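You operate a simulated robot arm through the tools that you are given. There is no shell and no other tool. Be economical: measure what you need, move in short steps, check, and stop when the job is done.

The job below is to be done with a simulated robot arm. You get a single attempt, and the scene is never put back.

Task
Rub the burr off the tall stub, then wipe up the chips.
Fine: use the burr block and the blue pad; put both back.

The check looks at the end state, three seconds after you hand in, the way a careful person would. Anything else that was tipped, shoved, dropped, spilled or broken makes it a failure.

Robot
A 6-joint arm with a two-finger parallel gripper, fixed in place. Base frame: the origin is at the foot of the arm, x ahead of it, y to its left, z up; the work surface is at about z = 820. Lengths are in mm, angles in degrees, forces in N, time in s.
With the tool pointing down near the work surface it reaches from about 360 to 820 mm from the base axis. Its first joint turns from -166.0 to 166.0 degrees. Payload 3.91 kg.
The tool frame sits at the grasp point between the pads (the TCP): z along the fingers, y along the line on which they close. The tips reach 30 mm beyond it. The gripper opens to 110 mm. The fingers are 20 mm wide and 10 mm thick; the gripper's body (48 by 112 mm) begins 55 mm behind the TCP.
Orientation is that of the tool frame in the base frame, as [roll, pitch, yaw] about the fixed x, y, z axes, in that order (R = Rz(yaw) Ry(pitch) Rx(roll)). With the fingers straight down and closing along the base's y, the tool's x points along the base's -x, its y along +y and its z along -z.

Tools
- The arm moves only by the tool move_arm. Its argument "plan" is a list of rows, each an object (a shift or turn left out is 0, a gripper value left out holds the last) with "linear": the shift along the tool's x, y, z in mm, a list of three; "dr": the turn, a rotation vector about the tool's x, y, z in degrees, a list of three. In form: [{"linear": [tx, ty, tz], "dr": [ax, ay, az]}, ...]. A call has 1 to 8 rows; each row is the pose to reach, as a shift and turn from the pose commanded when the call began, along the tool's axes at that moment. "jaw" is the opening in per cent of the stroke, from 0 (shut) to 100 (fully open), set as the call begins (left out, the last holds). Each row takes 0.2 s and may step no farther than 50 mm and 8.6 degrees from the row before; otherwise, or with a gripper value out of range, the whole call is refused. Where a pose cannot be reached the arm comes as near as it can. A force on the tool above 40 N (or 10 N above the force at the start of the call, whichever is more), or a blocked arm, ends the call early, and 0.2 s more pass. Each finger travels about 45 mm/s and halts on what it meets, pressing with about 31 N; the grip force reading is that of the motor and also rises with nothing between the fingers. The clock runs only during rows and for 0.2 s after the last one: add rows that repeat a pose to give the fingers time. It gives the time, the measured TCP pose, the force on the tool (base axes), the opening and the grip force at its end, in the units of the frame above (readings bear some noise), and new pictures: "show" is both (left out), scene, wrist or none.
- Cameras (640 x 400 px; columns grow to the right, rows downward): "scene" is fixed at [209.1, 504.3, 1574.3]; the picture's right is [-1.00, -0.08, 0.00], its down [-0.04, 0.47, -0.88] and it looks along [0.07, -0.88, -0.47] (base axes); focal length 373 px, centre (320, 200). "wrist" rides on the gripper at [77, 7, -114] in the tool frame; the picture's right is [-0.09, 1.00, 0.00], its down [-0.80, -0.07, -0.59] and it looks along [-0.59, -0.05, 0.80] (tool axes); focal length 270 px, centre (320, 200). There is no depth. A picture from a camera that has moved, and an enlarged one, comes with that camera's place and axes in the base frame and with its lens. The place of the scene camera against the robot may be out by one fixed shift of up to 25 mm in any direction.
- lift_body(by): slides the trunk up (or, below 0, down) by that many mm; the arm rides with it, the base frame stays. It gives what a move gives, with no picture.
- enlarge(camera, box): a new picture of the part [left, top, right, bottom] of that camera's present view, enlarged. No time passes.
- hand_in(): hands the job in; it is judged then, once.

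Work in short steps. Places have to be worked out from the pictures, the camera data and where the tool is seen: move nearer, look again, correct. Check each grasp and each placing, and mend what went wrong. You have 120 turns and 170 pictures in all, those below and enlarged ones among them. Open the gripper and draw the arm clear of the work before you hand the job in, unless the task says otherwise; then end with one line.

The tools are called after "Emit:" as a command line: name --argument value ..., lists and objects as JSON in quotes. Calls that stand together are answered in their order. move_arm: Moves the arm, as the interface text tells. Its arguments: {"type":"object","properties":{"plan":{"type":"array","items":{"type":"object","properties":{"linear":{"type":"array","items":{"type":"number"}},"dr":{"type":"array","items":{"type":"number"}}}}},"jaw":{"type":"number"},"show":{"type":"string","enum":["both","scene","wrist","none"]}},"required":["plan"]} The other tools are called the same way: lift_body (by) slides the trunk up or down; enlarge (camera, box) takes an enlarged picture of a part of a camera's view; hand_in () hands the job in.

At the start:

```text
clock: 0.0
ee_pos: [101.9, -497.5, 1310.8]
orientation: [-180.0, 0.0, -180.0]
ft_force: [-0.8, 0.6, 0.1]
gripper_width: 110.0
finger_force: 0.0
trunk travel left (down, up): [-575.0, 35.0]
```

scene: 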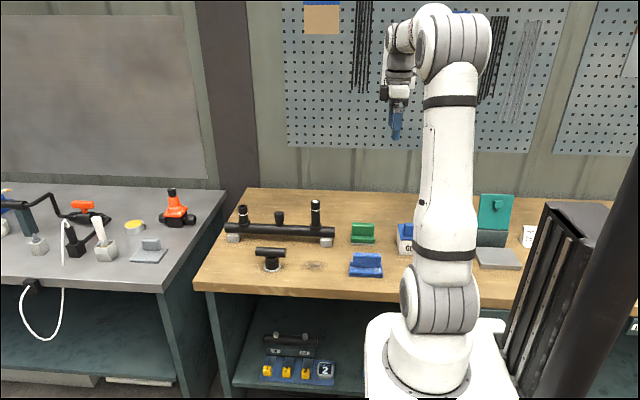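
wrist: 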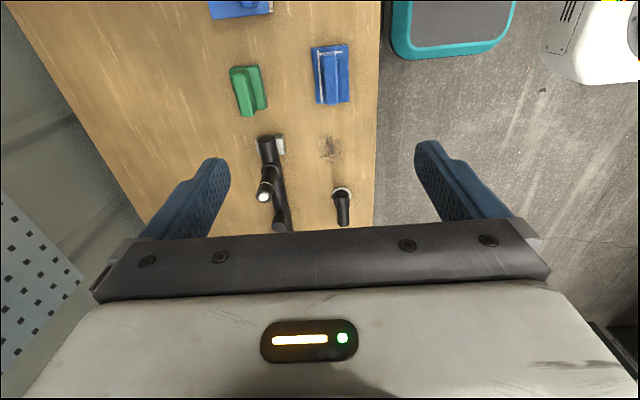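

I'll look closer at the workpieces on the wooden bench before moving.

Emit:
enlarge --camera "scene" --box '[210, 180, 400, 299]'

Emit:
enlarge --camera "scene" --box '[340, 180, 560, 318]'

Emit:
enlarge --camera "wrist" --box '[200, 0, 400, 240]'

```text
3.36 times, centred on (305, 240) of scene
camera zoom: at [209.1, 504.3, 1574.3], right [-1.0, -0.08, 0.0], down [-0.04, 0.47, -0.88], along [0.07, -0.88, -0.47], focal length 1253 px, centre (370, 67)
```

zoom: 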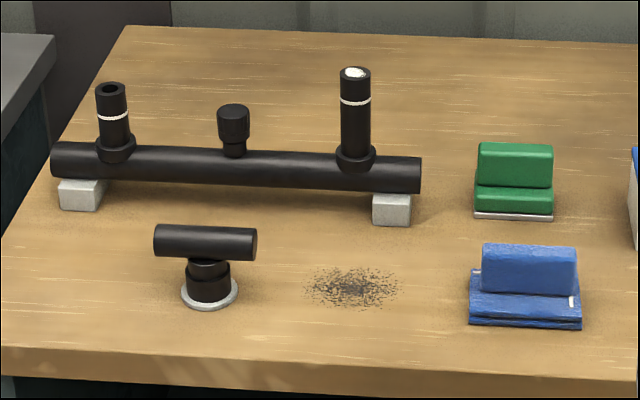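

```text
2.90 times, centred on (450, 249) of scene
camera zoom: at [209.1, 504.3, 1574.3], right [-1.0, -0.08, 0.0], down [-0.04, 0.47, -0.88], along [0.07, -0.88, -0.47], focal length 1080 px, centre (-57, 58)
```

zoom: 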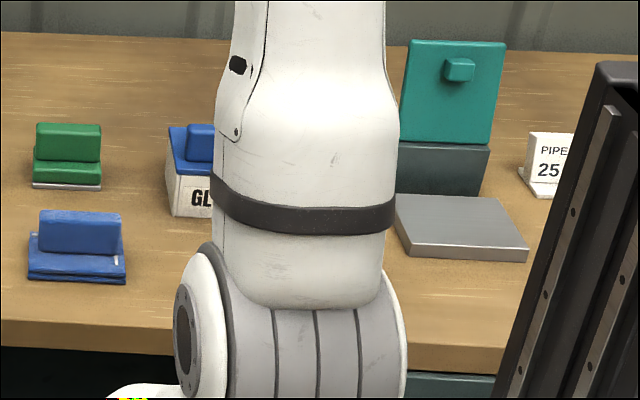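

```text
1.67 times, centred on (300, 120) of wrist
camera zoom: at [25.2, -490.1, 1424.6], right [0.09, 1.0, 0.0], down [0.8, -0.07, 0.59], along [0.59, -0.05, -0.8], focal length 450 px, centre (353, 333)
```

zoom: 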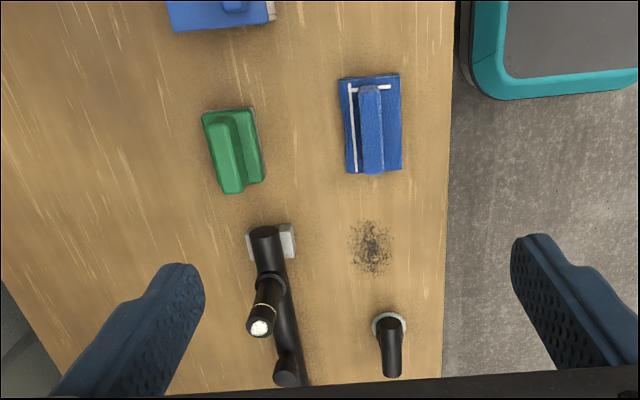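

The burr seems to be the white stuff on the tall right stub, with chips as the dark patch. I'll shift toward base -x to see the box and the blocks from the wrist camera.

Emit:
move_arm --plan '[{"linear": [50, 0, 0]}, {"linear": [100, 0, 0]}, {"linear": [150, 0, 0]}, {"linear": [200, 0, 0]}, {"linear": [250, 0, 0]}]'

```text
clock: 1.2
ee_pos: [-146.1, -497.7, 1312.4]
orientation: [180.0, 0.1, 180.0]
ft_force: [0.0, -0.4, -0.3]
gripper_width: 109.8
finger_force: 0.0
trunk travel left (down, up): [-575.0, 35.0]
camera wrist: at [-223.6, -490.2, 1425.7], right [0.09, 1.0, 0.0], down [0.8, -0.07, 0.6], along [0.59, -0.05, -0.8], focal length 270 px, centre (320, 200)
```

scene: 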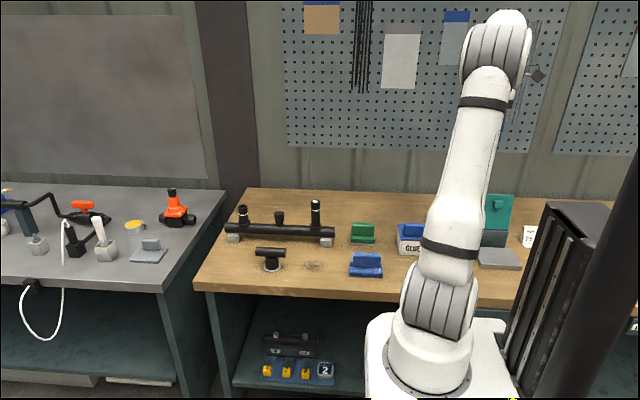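
wrist: 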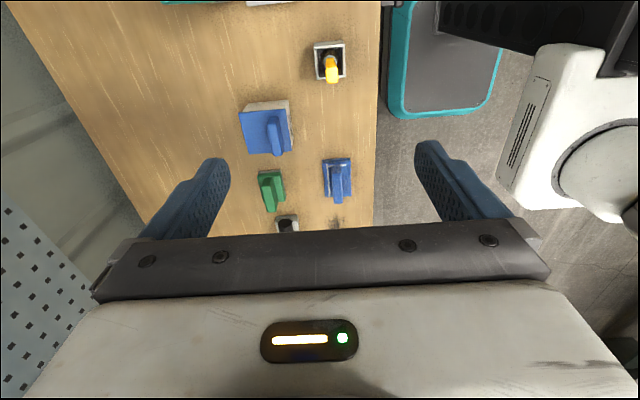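

Emit:
enlarge --camera "scene" --box '[330, 200, 450, 290]'

Emit:
enlarge --camera "wrist" --box '[220, 20, 380, 230]'

Emit:
enlarge --camera "scene" --box '[220, 185, 340, 260]'

```text
4.44 times, centred on (390, 245) of scene
camera zoom: at [209.1, 504.3, 1574.3], right [-1.0, -0.08, 0.0], down [-0.04, 0.47, -0.88], along [0.07, -0.88, -0.47], focal length 1656 px, centre (9, 0)
```

zoom: 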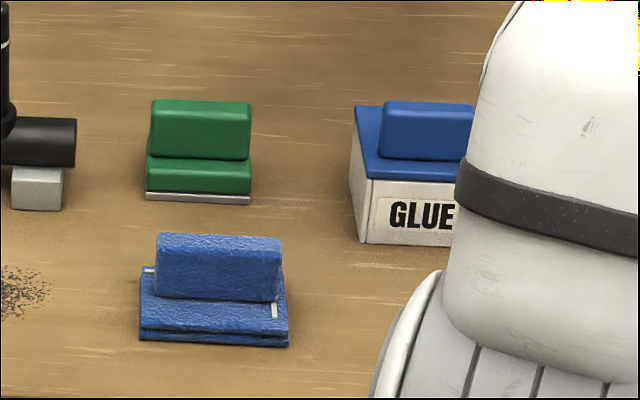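

```text
1.90 times, centred on (300, 125) of wrist
camera zoom: at [-223.6, -490.2, 1425.7], right [0.09, 1.0, 0.0], down [0.8, -0.07, 0.6], along [0.59, -0.05, -0.8], focal length 515 px, centre (358, 343)
```

zoom: 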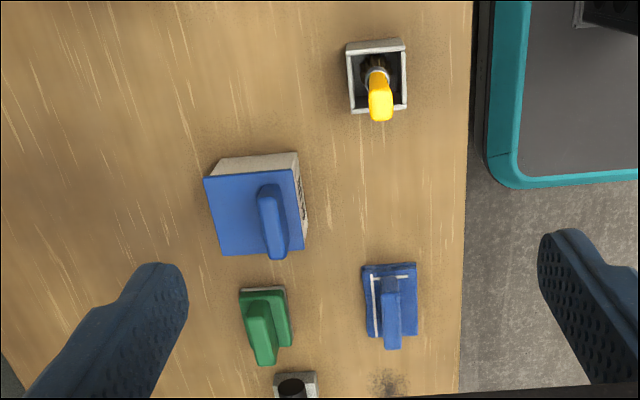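

```text
5.33 times, centred on (280, 222) of scene
camera zoom: at [209.1, 504.3, 1574.3], right [-1.0, -0.08, 0.0], down [-0.04, 0.47, -0.88], along [0.07, -0.88, -0.47], focal length 1988 px, centre (533, 80)
```

zoom: 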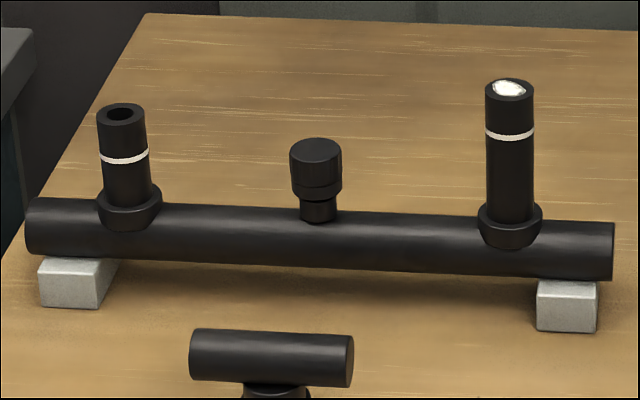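

Green block (metal sole) is the burr block; the front blue piece is the pad, the glue box is a decoy. Triangulating puts green near (153,-650); I go above it at z≈1110.

Emit:
move_arm --plan '[{"linear": [-37.4, -19, 25]}, {"linear": [-74.8, -38, 50]}, {"linear": [-112, -57, 75]}, {"linear": [-149.5, -76, 100]}, {"linear": [-187, -95, 125]}, {"linear": [-224, -114, 150]}, {"linear": [-261.6, -133, 175]}, {"linear": [-299, -152, 200]}]'

```text
clock: 3.0
ee_pos: [153.2, -648.3, 1107.7]
orientation: [-180.0, 0.0, -180.0]
ft_force: [0.1, -0.6, 0.2]
gripper_width: 109.9
finger_force: 0.1
trunk travel left (down, up): [-575.0, 35.0]
camera wrist: at [76.8, -642.4, 1222.4], right [0.09, 1.0, 0.0], down [0.8, -0.07, 0.59], along [0.59, -0.05, -0.8], focal length 270 px, centre (320, 200)
```

scene: 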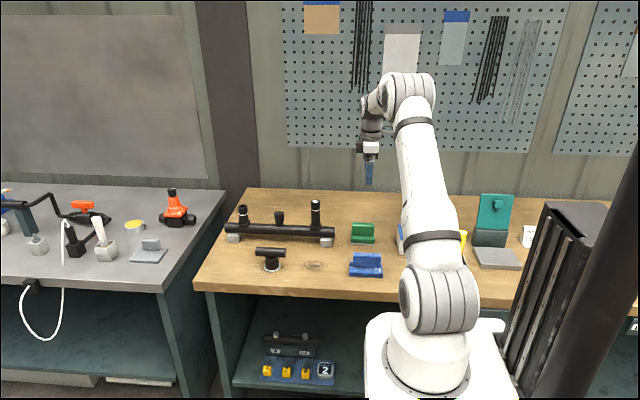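
wrist: 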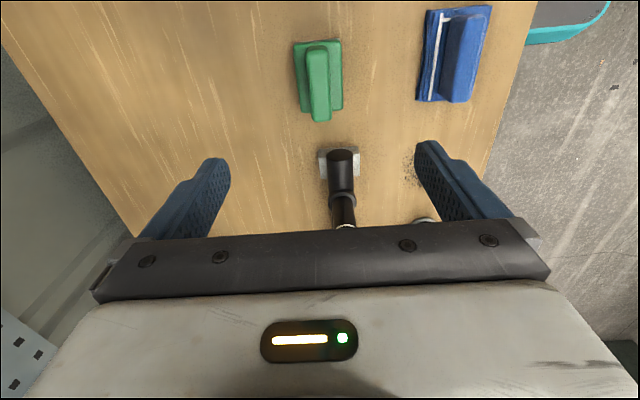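

Emit:
enlarge --camera "wrist" --box '[260, 0, 500, 150]'

```text
2.67 times, centred on (380, 75) of wrist
camera zoom: at [76.8, -642.4, 1222.4], right [0.09, 1.0, 0.0], down [0.8, -0.07, 0.59], along [0.59, -0.05, -0.8], focal length 721 px, centre (160, 533)
```

zoom: 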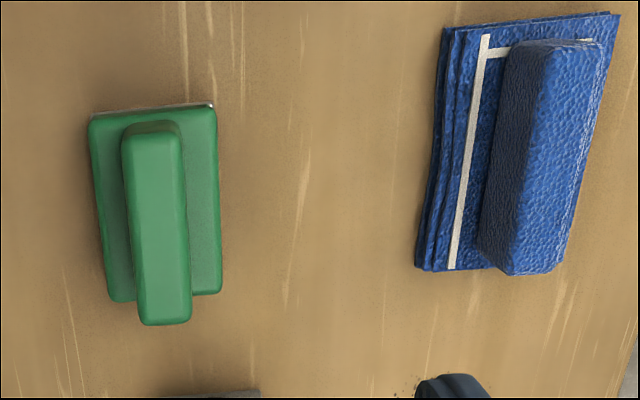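

Green block base spans about x 118–202, y −679…−620, square to the axes, handle running along x. I descend to z≈960 over (160,-650) and recheck.

Emit:
move_arm --plan '[{"linear": [-3, -1, 50]}, {"linear": [-6, -1.5, 100]}, {"linear": [-7, -1.7, 148]}]' --show "wrist"

Emit:
enlarge --camera "scene" --box '[330, 150, 450, 290]'

```text
clock: 3.8
ee_pos: [158.6, -650.2, 960.7]
orientation: [-179.9, 0.1, 180.0]
ft_force: [0.2, 0.0, 0.0]
gripper_width: 109.9
finger_force: 0.2
trunk travel left (down, up): [-575.0, 35.0]
camera wrist: at [81.4, -643.7, 1076.1], right [0.09, 1.0, 0.0], down [0.8, -0.07, 0.59], along [0.59, -0.05, -0.8], focal length 270 px, centre (320, 200)
```

wrist: 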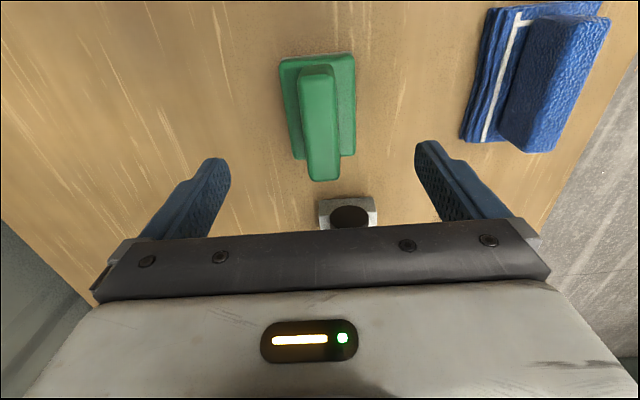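

```text
2.86 times, centred on (390, 220) of scene
camera zoom: at [209.1, 504.3, 1574.3], right [-1.0, -0.08, 0.0], down [-0.04, 0.47, -0.88], along [0.07, -0.88, -0.47], focal length 1065 px, centre (120, 143)
```

zoom: 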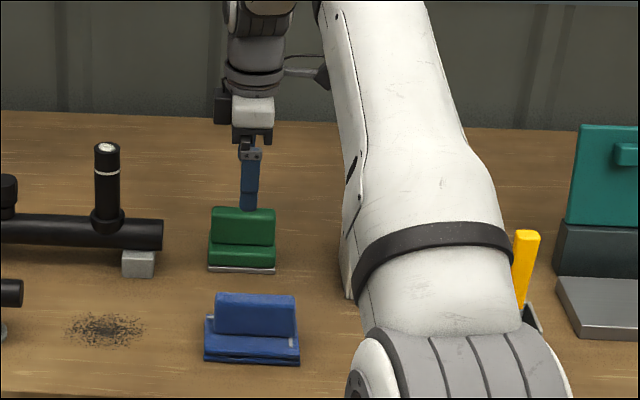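

Handle top computes to z≈885, centred at about (158,-650). I descend to z≈882 (tips ≈852).

Emit:
move_arm --plan '[{"linear": [0, 0, 30]}, {"linear": [0, 0, 60]}, {"linear": [0, 0, 78]}]' --jaw 60 --show "both"

Emit:
enlarge --camera "scene" --box '[330, 190, 410, 290]'

```text
clock: 4.6
ee_pos: [156.9, -651.6, 883.9]
orientation: [-180.0, -0.1, 180.0]
ft_force: [0.1, 0.1, 0.9]
gripper_width: 66.3
finger_force: 0.1
trunk travel left (down, up): [-575.0, 35.0]
camera wrist: at [80.3, -644.9, 997.9], right [0.09, 1.0, 0.0], down [0.8, -0.07, 0.59], along [0.59, -0.05, -0.8], focal length 270 px, centre (320, 200)
```

scene: 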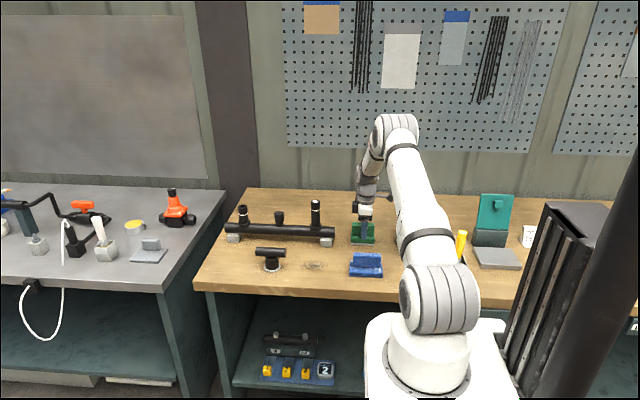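
wrist: 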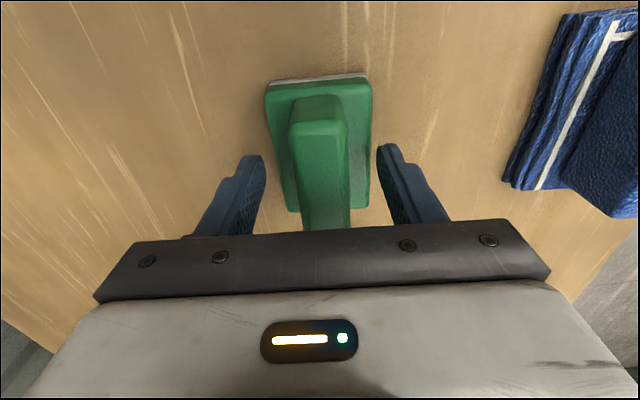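

```text
4.00 times, centred on (370, 240) of scene
camera zoom: at [209.1, 504.3, 1574.3], right [-1.0, -0.08, 0.0], down [-0.04, 0.47, -0.88], along [0.07, -0.88, -0.47], focal length 1491 px, centre (120, 40)
```

zoom: 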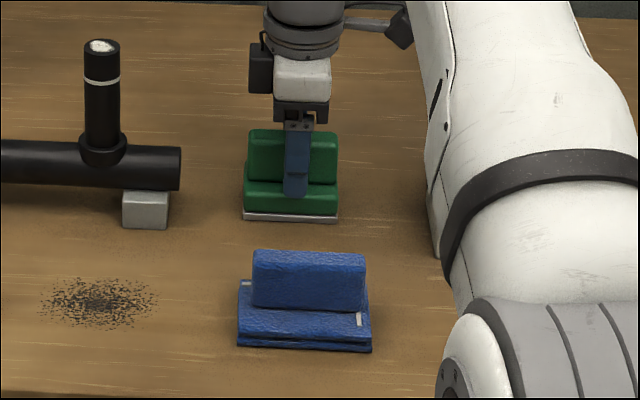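

The fingers straddle the handle; I nudge 2 mm in y to centre and close.

Emit:
move_arm --plan '[{"linear": [0, 2, 2]}]' --show "none"

Emit:
move_arm --plan '[{"linear": [0, 0, 0]}, {"linear": [0, 0, 0]}, {"linear": [0, 0, 0]}, {"linear": [0, 0, 0]}]' --jaw 0 --show "wrist"

```text
clock: 5.0
ee_pos: [158.4, -649.1, 882.1]
orientation: [-179.9, 0.1, 180.0]
ft_force: [-0.7, -0.4, 0.3]
gripper_width: 65.9
finger_force: 0.1
trunk travel left (down, up): [-575.0, 35.0]
```

```text
clock: 6.0
ee_pos: [158.0, -649.3, 882.2]
orientation: [180.0, 0.0, -179.9]
ft_force: [0.4, -0.3, 0.7]
gripper_width: 25.5
finger_force: 31.5
trunk travel left (down, up): [-575.0, 35.0]
camera wrist: at [80.5, -642.8, 996.3], right [0.09, 1.0, 0.0], down [0.8, -0.07, 0.59], along [0.59, -0.05, -0.8], focal length 270 px, centre (320, 200)
```

wrist: 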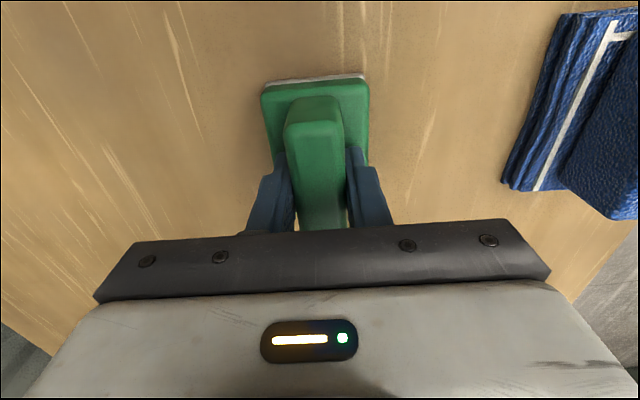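

Grip holds at 25.5 mm wide; the sole is 62 mm below the TCP. I lift straight up, then go to a spot from which I can see the stub top.

Emit:
move_arm --plan '[{"linear": [0, 0, -20]}, {"linear": [0, 0, -60]}, {"linear": [0, 0, -105]}, {"linear": [0, 0, -150]}, {"linear": [0, 0, -200]}, {"linear": [0, 40, -230]}, {"linear": [0, 85, -250]}, {"linear": [0, 130, -250]}]' --show "both"

Emit:
enlarge --camera "wrist" --box '[100, 60, 340, 240]'

```text
clock: 7.8
ee_pos: [159.3, -517.8, 1132.1]
orientation: [-180.0, 0.0, -180.0]
ft_force: [0.4, 0.8, -1.6]
gripper_width: 25.8
finger_force: 30.9
trunk travel left (down, up): [-575.0, 35.0]
camera wrist: at [82.2, -511.0, 1246.5], right [0.09, 1.0, 0.0], down [0.8, -0.07, 0.59], along [0.59, -0.05, -0.8], focal length 270 px, centre (320, 200)
```

scene: 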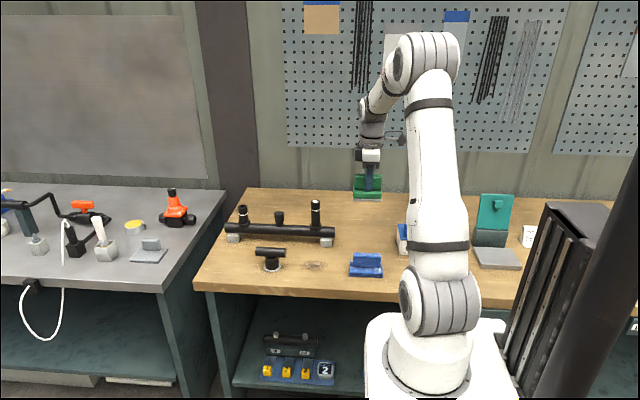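
wrist: 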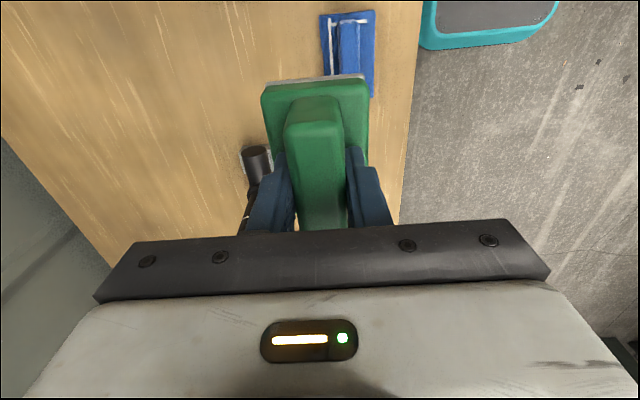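

```text
2.22 times, centred on (220, 150) of wrist
camera zoom: at [82.2, -511.0, 1246.5], right [0.09, 1.0, 0.0], down [0.8, -0.07, 0.59], along [0.59, -0.05, -0.8], focal length 601 px, centre (542, 311)
```

zoom: 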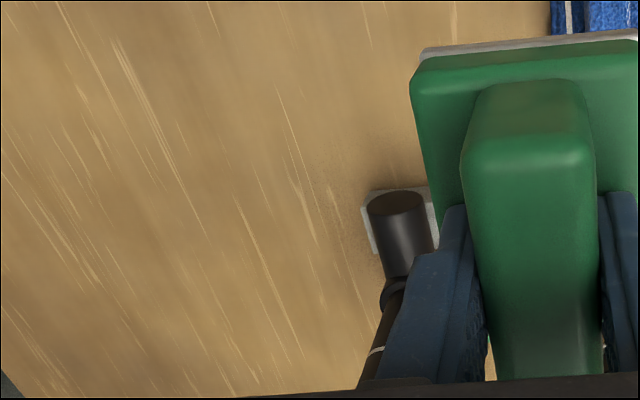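

Stub is half hidden behind the finger; I shift +x and +y for a clean look.

Emit:
move_arm --plan '[{"linear": [-40, 20, 0]}, {"linear": [-80, 40, 0]}, {"linear": [-110, 60, 0]}]' --show "wrist"

Emit:
enlarge --camera "wrist" --box '[100, 60, 340, 240]'

```text
clock: 8.6
ee_pos: [269.0, -457.9, 1131.5]
orientation: [-179.9, 0.0, 179.9]
ft_force: [0.0, 0.4, -2.1]
gripper_width: 25.6
finger_force: 31.5
trunk travel left (down, up): [-575.0, 35.0]
camera wrist: at [192.0, -450.6, 1246.1], right [0.09, 1.0, 0.0], down [0.8, -0.07, 0.59], along [0.59, -0.05, -0.8], focal length 270 px, centre (320, 200)
```

wrist: 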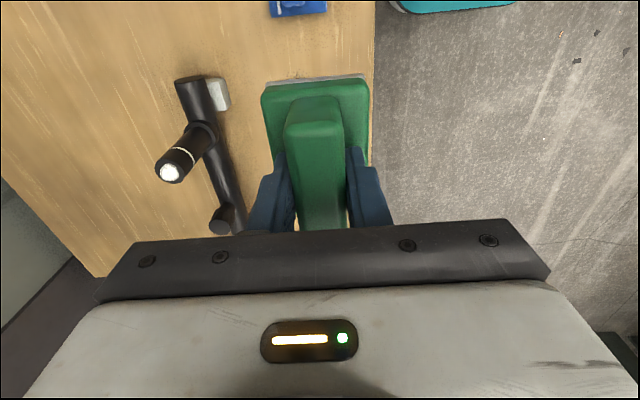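

```text
2.22 times, centred on (220, 150) of wrist
camera zoom: at [192.0, -450.6, 1246.1], right [0.09, 1.0, 0.0], down [0.8, -0.07, 0.59], along [0.59, -0.05, -0.8], focal length 601 px, centre (542, 311)
```

zoom: 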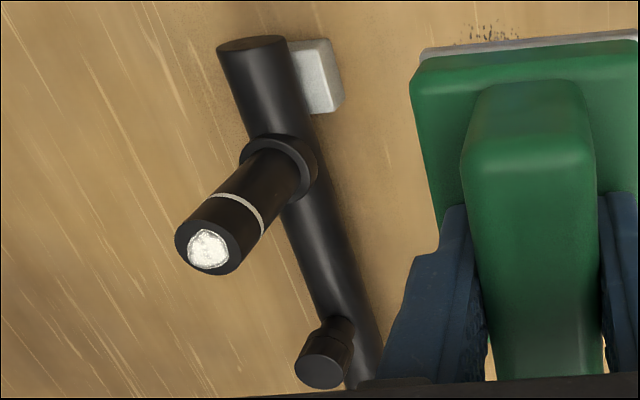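

The burr is the white lump on the tall stub's top, about (326–336, −627…−641, z≈970–990). Another view from closer will pin it.

Emit:
move_arm --plan '[{"linear": [-25, -35, 0]}, {"linear": [-40, -70, 0]}]' --show "wrist"

Emit:
enlarge --camera "wrist" --box '[140, 30, 380, 230]'

```text
clock: 9.2
ee_pos: [308.1, -528.6, 1131.7]
orientation: [-180.0, 0.0, -179.9]
ft_force: [0.1, 0.0, -3.4]
gripper_width: 25.7
finger_force: 31.3
trunk travel left (down, up): [-575.0, 35.0]
camera wrist: at [231.5, -522.2, 1245.1], right [0.09, 1.0, 0.0], down [0.8, -0.07, 0.59], along [0.59, -0.05, -0.8], focal length 270 px, centre (320, 200)
```

wrist: 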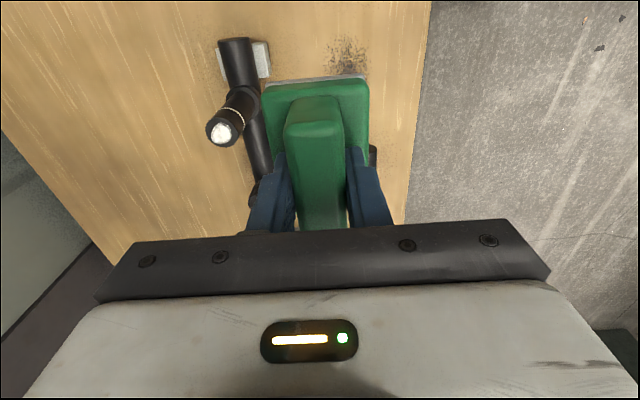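

```text
2.00 times, centred on (260, 130) of wrist
camera zoom: at [231.5, -522.2, 1245.1], right [0.09, 1.0, 0.0], down [0.8, -0.07, 0.59], along [0.59, -0.05, -0.8], focal length 541 px, centre (440, 340)
```

zoom: 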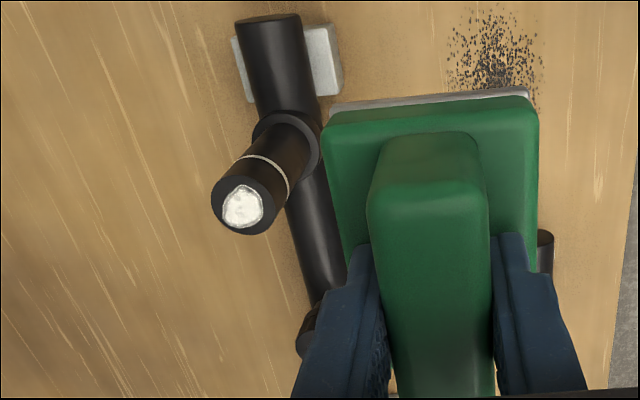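

Triangulated burr at ≈(331,−632, 983). I move the block above it at TCP z≈1075 (sole ≈1013).

Emit:
move_arm --plan '[{"linear": [-8, -35, 0]}, {"linear": [-16, -70, 0]}, {"linear": [-23, -103, 10]}, {"linear": [-23, -103, 35]}, {"linear": [-23, -103, 57]}]' --show "both"

Emit:
enlarge --camera "scene" --box '[260, 130, 380, 250]'

```text
clock: 10.4
ee_pos: [331.5, -632.1, 1076.0]
orientation: [-180.0, 0.0, -179.9]
ft_force: [0.3, 0.5, -1.9]
gripper_width: 25.5
finger_force: 30.7
trunk travel left (down, up): [-575.0, 35.0]
camera wrist: at [255.1, -624.8, 1189.6], right [0.09, 1.0, 0.0], down [0.8, -0.07, 0.59], along [0.59, -0.05, -0.8], focal length 270 px, centre (320, 200)
```

scene: 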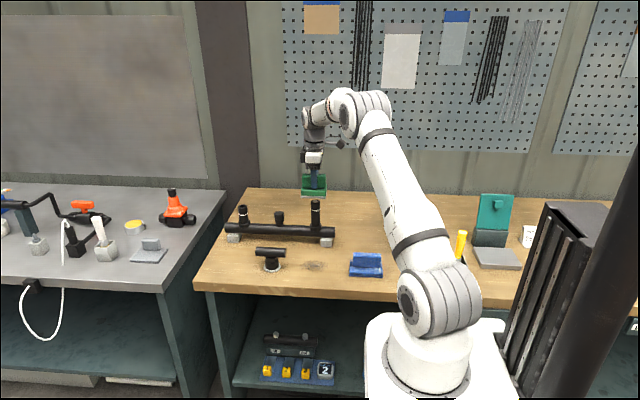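
wrist: 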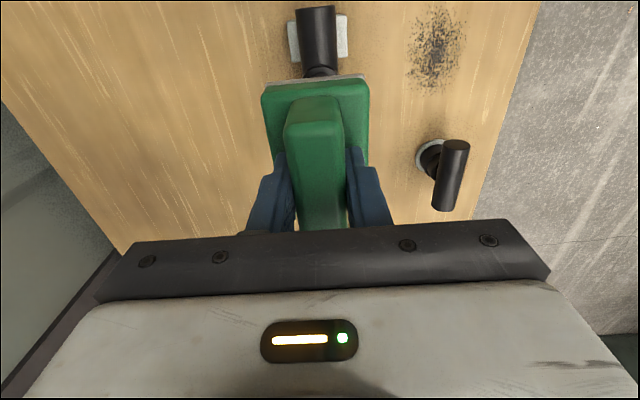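

```text
3.33 times, centred on (320, 190) of scene
camera zoom: at [209.1, 504.3, 1574.3], right [-1.0, -0.08, 0.0], down [-0.04, 0.47, -0.88], along [0.07, -0.88, -0.47], focal length 1242 px, centre (320, 233)
```

zoom: 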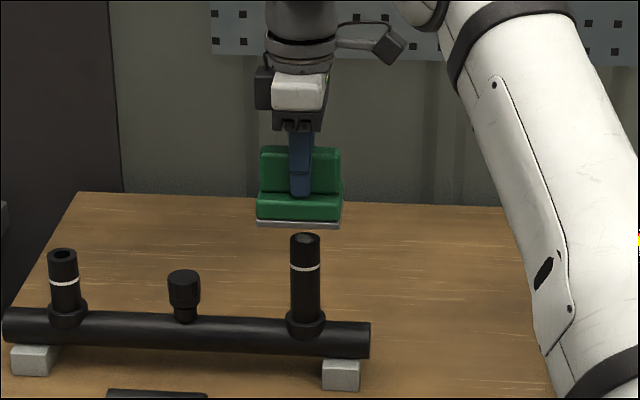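

The block sits well over the stub with a gap of some 20–30 mm. I descend in small increments watching for contact force.

Emit:
move_arm --plan '[{"linear": [0, 0, 8]}, {"linear": [0, 0, 15]}, {"linear": [0, 0, 20]}]' --show "scene"

Emit:
enlarge --camera "scene" --box '[280, 160, 350, 220]'

```text
clock: 11.2
ee_pos: [331.5, -631.4, 1056.2]
orientation: [-180.0, 0.0, -179.9]
ft_force: [0.4, -0.4, -2.1]
gripper_width: 25.7
finger_force: 30.8
trunk travel left (down, up): [-575.0, 35.0]
```

scene: 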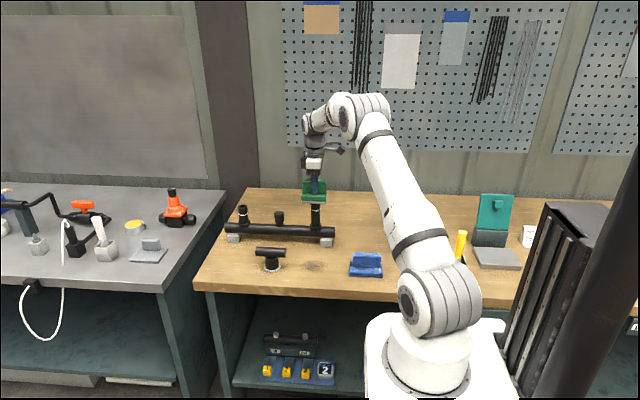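

```text
6.67 times, centred on (315, 190) of scene
camera zoom: at [209.1, 504.3, 1574.3], right [-1.0, -0.08, 0.0], down [-0.04, 0.47, -0.88], along [0.07, -0.88, -0.47], focal length 2485 px, centre (353, 267)
```

zoom: 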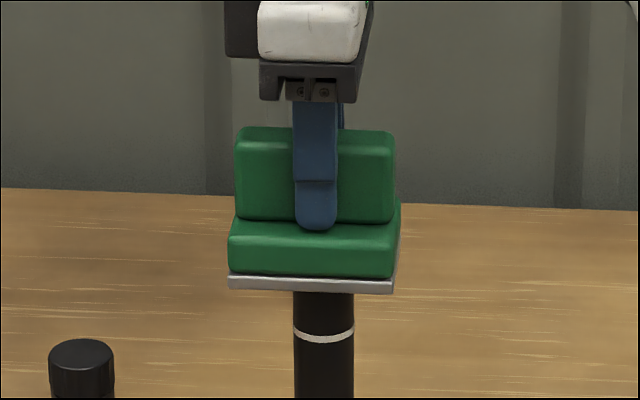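

Now 2 mm steps toward contact.

Emit:
move_arm --plan '[{"linear": [0, 0, 2]}, {"linear": [0, 0, 4]}]' --show "none"

Emit:
move_arm --plan '[{"linear": [0, 0, 2]}, {"linear": [0, 0, 4]}]' --show "none"

Emit:
move_arm --plan '[{"linear": [0, 0, 1.5]}, {"linear": [0, 0, 3]}]' --show "none"

```text
clock: 11.8
ee_pos: [330.9, -632.1, 1051.8]
orientation: [-179.9, 0.0, -180.0]
ft_force: [-0.2, 1.0, -2.5]
gripper_width: 25.7
finger_force: 30.9
trunk travel left (down, up): [-575.0, 35.0]
```

```text
clock: 12.4
ee_pos: [331.8, -633.0, 1049.1]
orientation: [-179.9, 0.0, -180.0]
ft_force: [0.3, -1.8, 4.5]
gripper_width: 25.7
finger_force: 30.8
trunk travel left (down, up): [-575.0, 35.0]
```

```text
clock: 13.0
ee_pos: [330.9, -630.5, 1047.4]
orientation: [-179.7, 0.1, 179.9]
ft_force: [1.5, -4.9, 23.2]
gripper_width: 25.6
finger_force: 31.0
trunk travel left (down, up): [-575.0, 35.0]
```

Contact at TCP z≈1049, currently ~25 N. I back off to a light press and rub in strokes along x.

Emit:
move_arm --plan '[{"linear": [0, 0, -1.8]}, {"linear": [10, 0, -1.8]}, {"linear": [20, 0, -1.8]}, {"linear": [8, 0, -1.8]}, {"linear": [-8, 0, -1.8]}, {"linear": [-20, 0, -1.8]}, {"linear": [-8, 0, -1.8]}, {"linear": [0, 0, -1.8]}]' --show "scene"

Emit:
enlarge --camera "scene" --box '[280, 160, 350, 220]'

```text
clock: 14.8
ee_pos: [332.0, -631.0, 1046.6]
orientation: [-179.8, 0.1, 180.0]
ft_force: [4.6, -0.1, 21.6]
gripper_width: 25.7
finger_force: 30.4
trunk travel left (down, up): [-575.0, 35.0]
```

scene: 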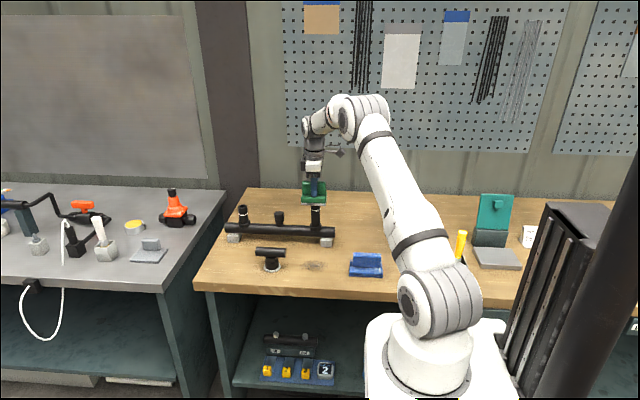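

```text
6.67 times, centred on (315, 190) of scene
camera zoom: at [209.1, 504.3, 1574.3], right [-1.0, -0.08, 0.0], down [-0.04, 0.47, -0.88], along [0.07, -0.88, -0.47], focal length 2485 px, centre (353, 267)
```

zoom: 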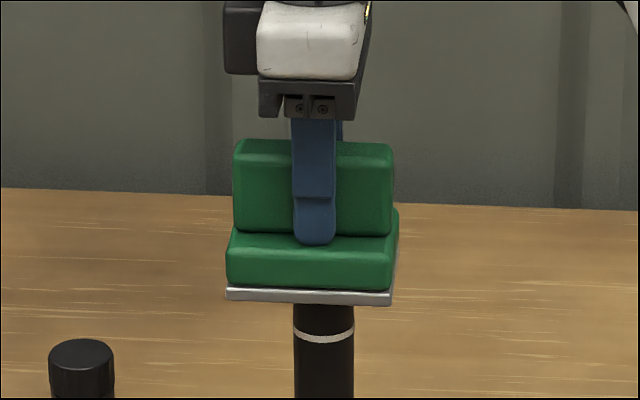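

Rubbing proceeds smoothly at ~20 N. A few more strokes in both directions, then I'll lift to inspect.

Emit:
move_arm --plan '[{"linear": [15, 0, 0]}, {"linear": [0, 6, 0]}, {"linear": [-15, 0, 0]}, {"linear": [0, -6, 0]}, {"linear": [15, 0, 0]}, {"linear": [0, 6, 0]}, {"linear": [-15, 0, 0]}, {"linear": [0, 0, 0]}]' --show "none"

Emit:
move_arm --plan '[{"linear": [0, 0, -20]}, {"linear": [0, 0, -50]}, {"linear": [0, 40, -75]}, {"linear": [0, 90, -85]}]' --show "both"

Emit:
enlarge --camera "wrist" --box '[140, 0, 380, 230]'

Emit:
enlarge --camera "scene" --box '[220, 185, 350, 280]'

```text
clock: 16.6
ee_pos: [331.9, -630.5, 1046.0]
orientation: [-179.9, -0.1, -179.9]
ft_force: [2.9, 1.3, 14.4]
gripper_width: 25.7
finger_force: 31.0
trunk travel left (down, up): [-575.0, 35.0]
```

```text
refused: row 4 steps farther than a row can; nothing moved
```

```text
1.74 times, centred on (260, 115) of wrist
camera zoom: at [254.0, -623.7, 1161.1], right [0.09, 1.0, 0.0], down [0.8, -0.07, 0.6], along [0.59, -0.05, -0.8], focal length 470 px, centre (424, 348)
```

zoom: 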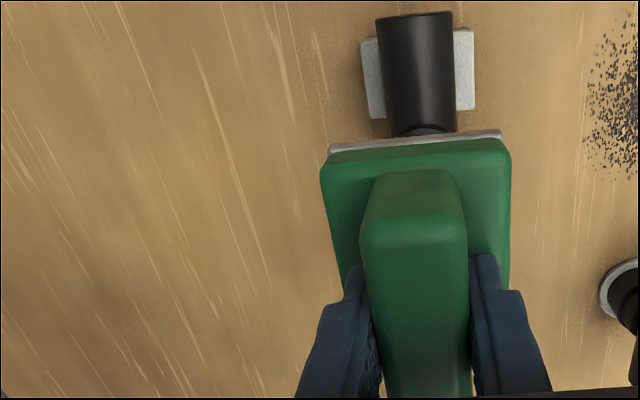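

```text
4.21 times, centred on (285, 232) of scene
camera zoom: at [209.1, 504.3, 1574.3], right [-1.0, -0.08, 0.0], down [-0.04, 0.47, -0.88], along [0.07, -0.88, -0.47], focal length 1569 px, centre (467, 63)
```

zoom: 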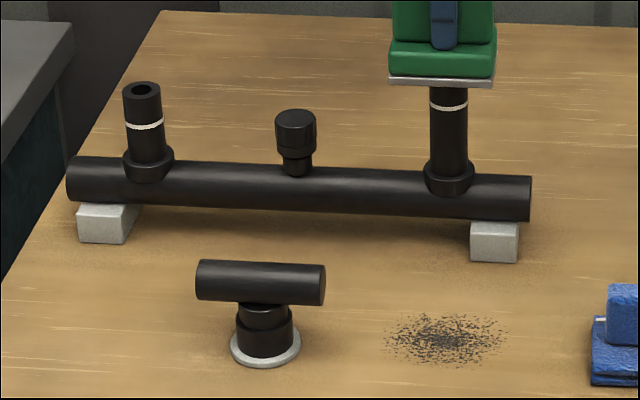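

Lift too long per row; I redo the lift within limits and inspect the stub top.

Emit:
move_arm --plan '[{"linear": [0, 0, -20]}, {"linear": [0, 0, -50]}, {"linear": [0, 38, -75]}, {"linear": [0, 75, -85]}, {"linear": [20, 105, -85]}]' --show "both"

Emit:
enlarge --camera "wrist" --box '[140, 0, 380, 230]'

Emit:
enlarge --camera "scene" --box '[260, 185, 350, 250]'

```text
clock: 17.8
ee_pos: [310.6, -525.5, 1130.7]
orientation: [-179.9, 0.1, -179.9]
ft_force: [-0.7, 0.4, -2.6]
gripper_width: 25.6
finger_force: 30.8
trunk travel left (down, up): [-575.0, 35.0]
camera wrist: at [232.7, -518.2, 1246.1], right [0.09, 1.0, 0.0], down [0.8, -0.07, 0.59], along [0.59, -0.05, -0.8], focal length 270 px, centre (320, 200)
```

scene: 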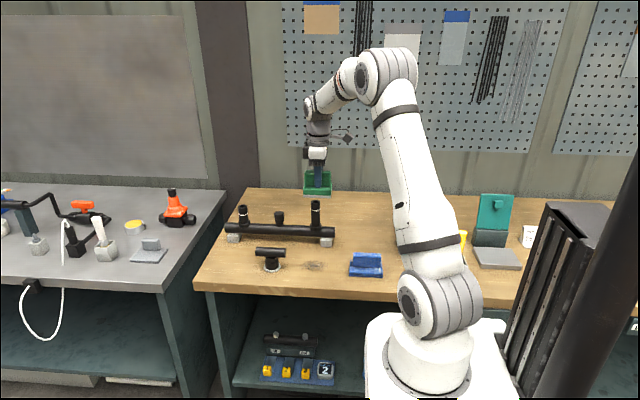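
wrist: 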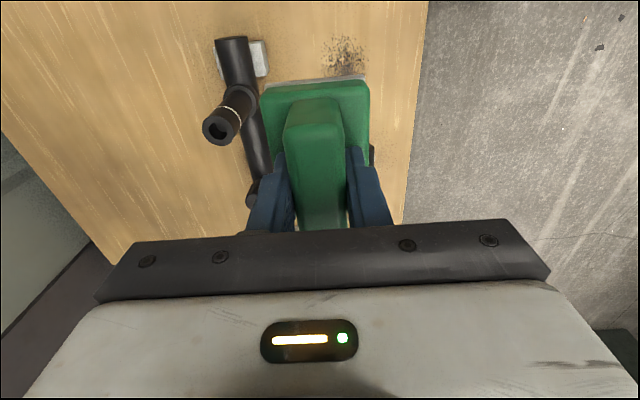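

```text
1.74 times, centred on (260, 115) of wrist
camera zoom: at [232.7, -518.2, 1246.1], right [0.09, 1.0, 0.0], down [0.8, -0.07, 0.59], along [0.59, -0.05, -0.8], focal length 470 px, centre (424, 348)
```

zoom: 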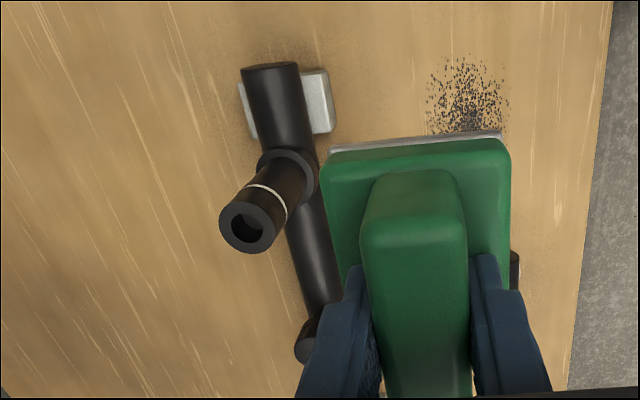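

```text
6.15 times, centred on (305, 218) of scene
camera zoom: at [209.1, 504.3, 1574.3], right [-1.0, -0.08, 0.0], down [-0.04, 0.47, -0.88], along [0.07, -0.88, -0.47], focal length 2294 px, centre (412, 92)
```

zoom: 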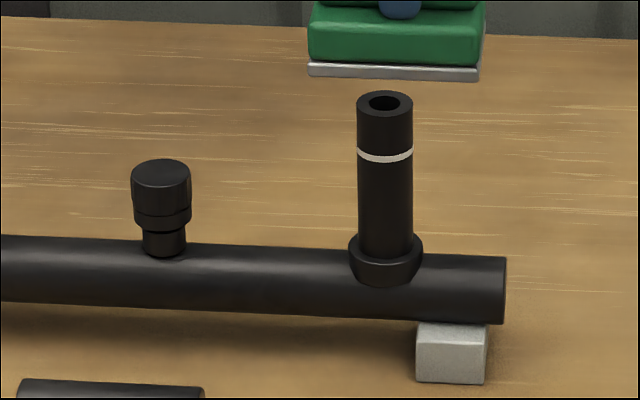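

Burr is gone, the stub shows its open bore. I carry the green block back above its spot (158,−649).

Emit:
move_arm --plan '[{"linear": [38, -31, 0]}, {"linear": [76, -62, 0]}, {"linear": [115, -93, 0]}, {"linear": [153, -123.5, 0]}, {"linear": [153, -123.5, 50]}, {"linear": [153, -123.5, 100]}, {"linear": [153, -123.5, 150]}, {"linear": [153, -123.5, 190]}]' --show "both"

```text
clock: 19.6
ee_pos: [157.1, -651.9, 938.1]
orientation: [179.9, -0.1, -179.9]
ft_force: [-0.8, 0.0, -1.6]
gripper_width: 25.8
finger_force: 31.4
trunk travel left (down, up): [-575.0, 35.0]
camera wrist: at [79.5, -644.8, 1052.7], right [0.09, 1.0, 0.0], down [0.8, -0.07, 0.59], along [0.59, -0.05, -0.8], focal length 270 px, centre (320, 200)
```

scene: 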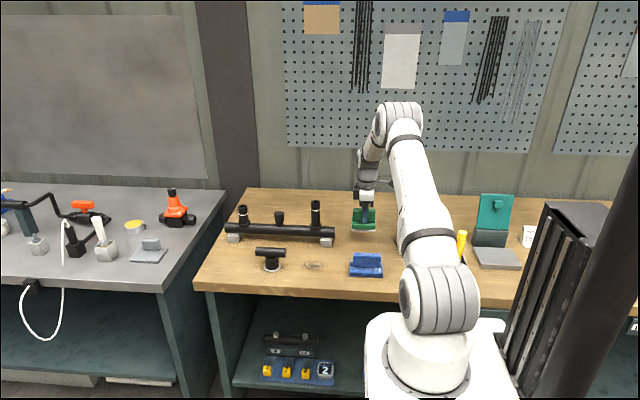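
wrist: 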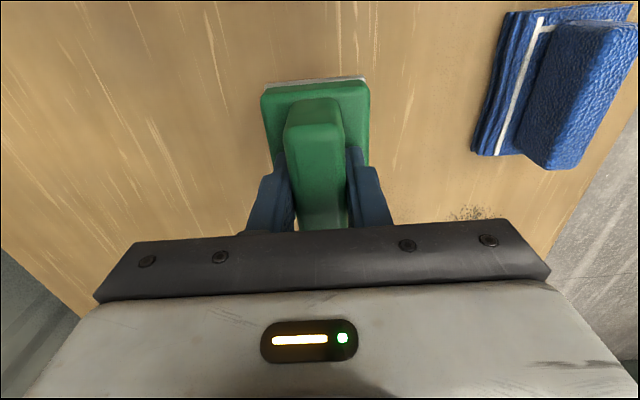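

Now down with a small y correction (+2), stopping just above the table and then easing to contact.

Emit:
move_arm --plan '[{"linear": [-1, 2, 25]}, {"linear": [-1, 2, 45]}, {"linear": [-1, 2, 51]}]' --show "none"

Emit:
move_arm --plan '[{"linear": [0, 0, 2]}, {"linear": [0, 0, 4]}]' --show "none"

```text
clock: 20.4
ee_pos: [158.3, -649.1, 889.0]
orientation: [180.0, 0.0, 180.0]
ft_force: [-0.3, 0.7, -2.2]
gripper_width: 25.7
finger_force: 30.6
trunk travel left (down, up): [-575.0, 35.0]
```

```text
clock: 21.0
ee_pos: [159.7, -646.9, 884.9]
orientation: [180.0, 0.0, 180.0]
ft_force: [-0.6, 0.2, -2.4]
gripper_width: 25.4
finger_force: 30.5
trunk travel left (down, up): [-575.0, 35.0]
```

Emit:
move_arm --plan '[{"linear": [0, 0, 1.5]}, {"linear": [0, 0, 3]}]' --show "none"

```text
clock: 21.6
ee_pos: [160.2, -647.4, 883.4]
orientation: [179.9, 0.0, 180.0]
ft_force: [0.3, -0.2, -2.3]
gripper_width: 25.8
finger_force: 31.0
trunk travel left (down, up): [-575.0, 35.0]
```

No contact yet (force still just the block's weight); a bit lower.

Emit:
move_arm --plan '[{"linear": [0.5, -0.5, 1]}, {"linear": [1, -1, 2]}]' --show "none"

```text
clock: 22.2
ee_pos: [160.3, -649.1, 880.8]
orientation: [-180.0, -0.1, -179.9]
ft_force: [0.2, -0.3, -2.6]
gripper_width: 25.8
finger_force: 30.4
trunk travel left (down, up): [-575.0, 35.0]
```

Emit:
move_arm --plan '[{"linear": [1, 0, 1]}, {"linear": [1, 0, 2]}]' --show "scene"

Emit:
enlarge --camera "scene" --box '[330, 200, 400, 260]'

```text
clock: 22.8
ee_pos: [158.8, -649.9, 880.2]
orientation: [-179.9, 0.0, 180.0]
ft_force: [2.9, 0.0, 6.6]
gripper_width: 25.5
finger_force: 31.0
trunk travel left (down, up): [-575.0, 35.0]
```

scene: 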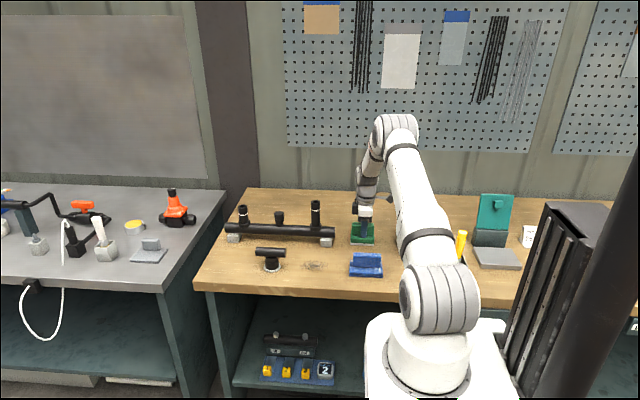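

```text
6.67 times, centred on (365, 230) of scene
camera zoom: at [209.1, 504.3, 1574.3], right [-1.0, -0.08, 0.0], down [-0.04, 0.47, -0.88], along [0.07, -0.88, -0.47], focal length 2485 px, centre (20, 0)
```

zoom: 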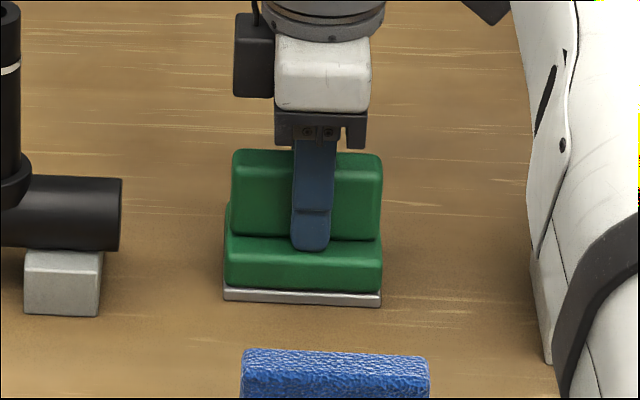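

Table contact (force +9 N over the weight). I open partly — fingers clear the handle — and raise straight up.

Emit:
move_arm --plan '[{"linear": [0, 0, -1]}, {"linear": [0, 0, -1]}, {"linear": [0, 0, -1]}]' --jaw 60 --show "none"

Emit:
move_arm --plan '[{"linear": [0, 0, -30]}, {"linear": [0, 0, -70]}, {"linear": [0, 0, -115]}, {"linear": [0, 0, -150]}]' --show "both"

Emit:
enlarge --camera "scene" --box '[330, 200, 450, 290]'

Emit:
enlarge --camera "wrist" --box '[380, 0, 640, 200]'

```text
clock: 23.6
ee_pos: [157.1, -648.7, 880.2]
orientation: [-179.9, -0.1, -180.0]
ft_force: [-0.4, -1.1, 4.4]
gripper_width: 65.0
finger_force: 0.2
trunk travel left (down, up): [-575.0, 35.0]
```

```text
clock: 24.6
ee_pos: [160.8, -649.6, 1032.8]
orientation: [179.9, 0.1, 180.0]
ft_force: [-0.2, 0.5, -0.4]
gripper_width: 66.2
finger_force: 0.0
trunk travel left (down, up): [-575.0, 35.0]
camera wrist: at [82.7, -641.9, 1145.5], right [0.09, 1.0, 0.0], down [0.8, -0.07, 0.59], along [0.59, -0.05, -0.8], focal length 270 px, centre (320, 200)
```

scene: 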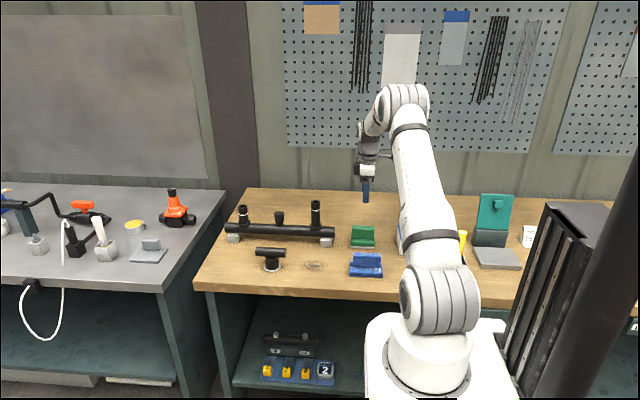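
wrist: 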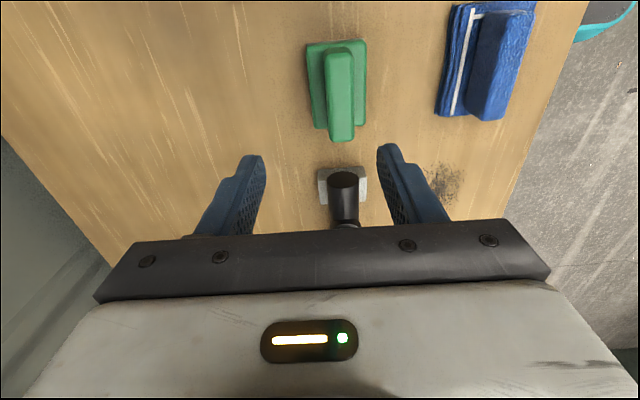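

```text
4.44 times, centred on (390, 245) of scene
camera zoom: at [209.1, 504.3, 1574.3], right [-1.0, -0.08, 0.0], down [-0.04, 0.47, -0.88], along [0.07, -0.88, -0.47], focal length 1656 px, centre (9, 0)
```

zoom: 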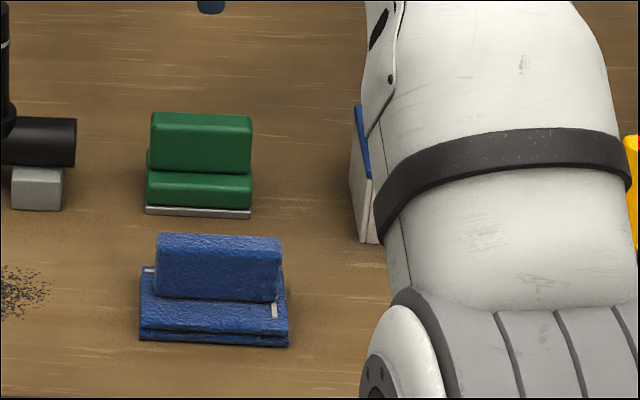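

```text
2.00 times, centred on (510, 100) of wrist
camera zoom: at [82.7, -641.9, 1145.5], right [0.09, 1.0, 0.0], down [0.8, -0.07, 0.59], along [0.59, -0.05, -0.8], focal length 541 px, centre (-60, 400)
```

zoom: 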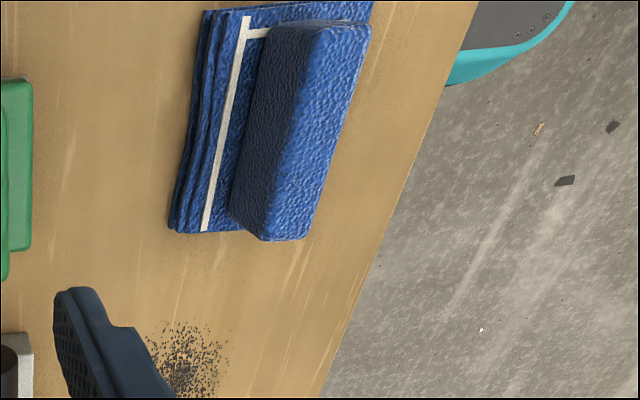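

Releasing dragged the block ~20 mm toward +y (handle now at y≈−630; the tips were still touching its base). I'll regrip it a little higher on the handle and shift it back.

Emit:
move_arm --plan '[{"linear": [1, 10, 30]}, {"linear": [1, 19.5, 70]}, {"linear": [1, 19.5, 110]}, {"linear": [1, 19.5, 145]}]' --show "wrist"

```text
clock: 25.6
ee_pos: [157.0, -630.7, 883.8]
orientation: [179.9, -0.1, 180.0]
ft_force: [0.1, -1.0, 1.4]
gripper_width: 66.2
finger_force: 0.0
trunk travel left (down, up): [-575.0, 35.0]
camera wrist: at [79.5, -622.2, 997.9], right [0.09, 1.0, 0.0], down [0.8, -0.07, 0.59], along [0.59, -0.05, -0.8], focal length 270 px, centre (320, 200)
```

wrist: 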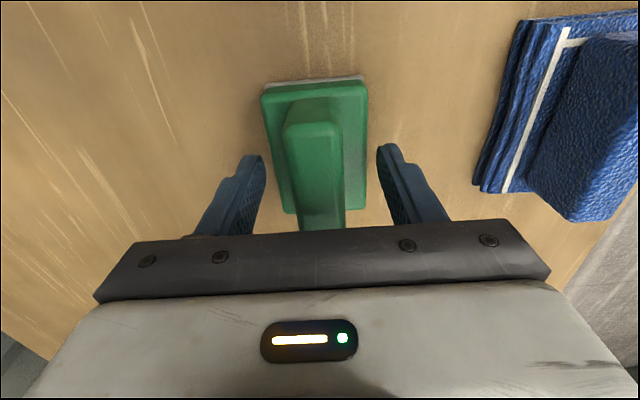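

Centred. I rise 4 mm and close.

Emit:
move_arm --plan '[{"linear": [0, -1, -4]}]' --show "none"

Emit:
move_arm --plan '[{"linear": [0, 0, 0]}, {"linear": [0, 0, 0]}, {"linear": [0, 0, 0]}, {"linear": [0, 0, 0]}, {"linear": [0, 0, -10]}]' --jaw 0 --show "none"

```text
clock: 26.0
ee_pos: [156.3, -630.1, 889.3]
orientation: [-180.0, 0.0, 180.0]
ft_force: [0.2, -0.7, 0.0]
gripper_width: 66.1
finger_force: 0.2
trunk travel left (down, up): [-575.0, 35.0]
```

```text
clock: 27.2
ee_pos: [157.5, -631.3, 898.3]
orientation: [-180.0, 0.1, -180.0]
ft_force: [-0.6, -0.7, -2.0]
gripper_width: 25.7
finger_force: 30.8
trunk travel left (down, up): [-575.0, 35.0]
```

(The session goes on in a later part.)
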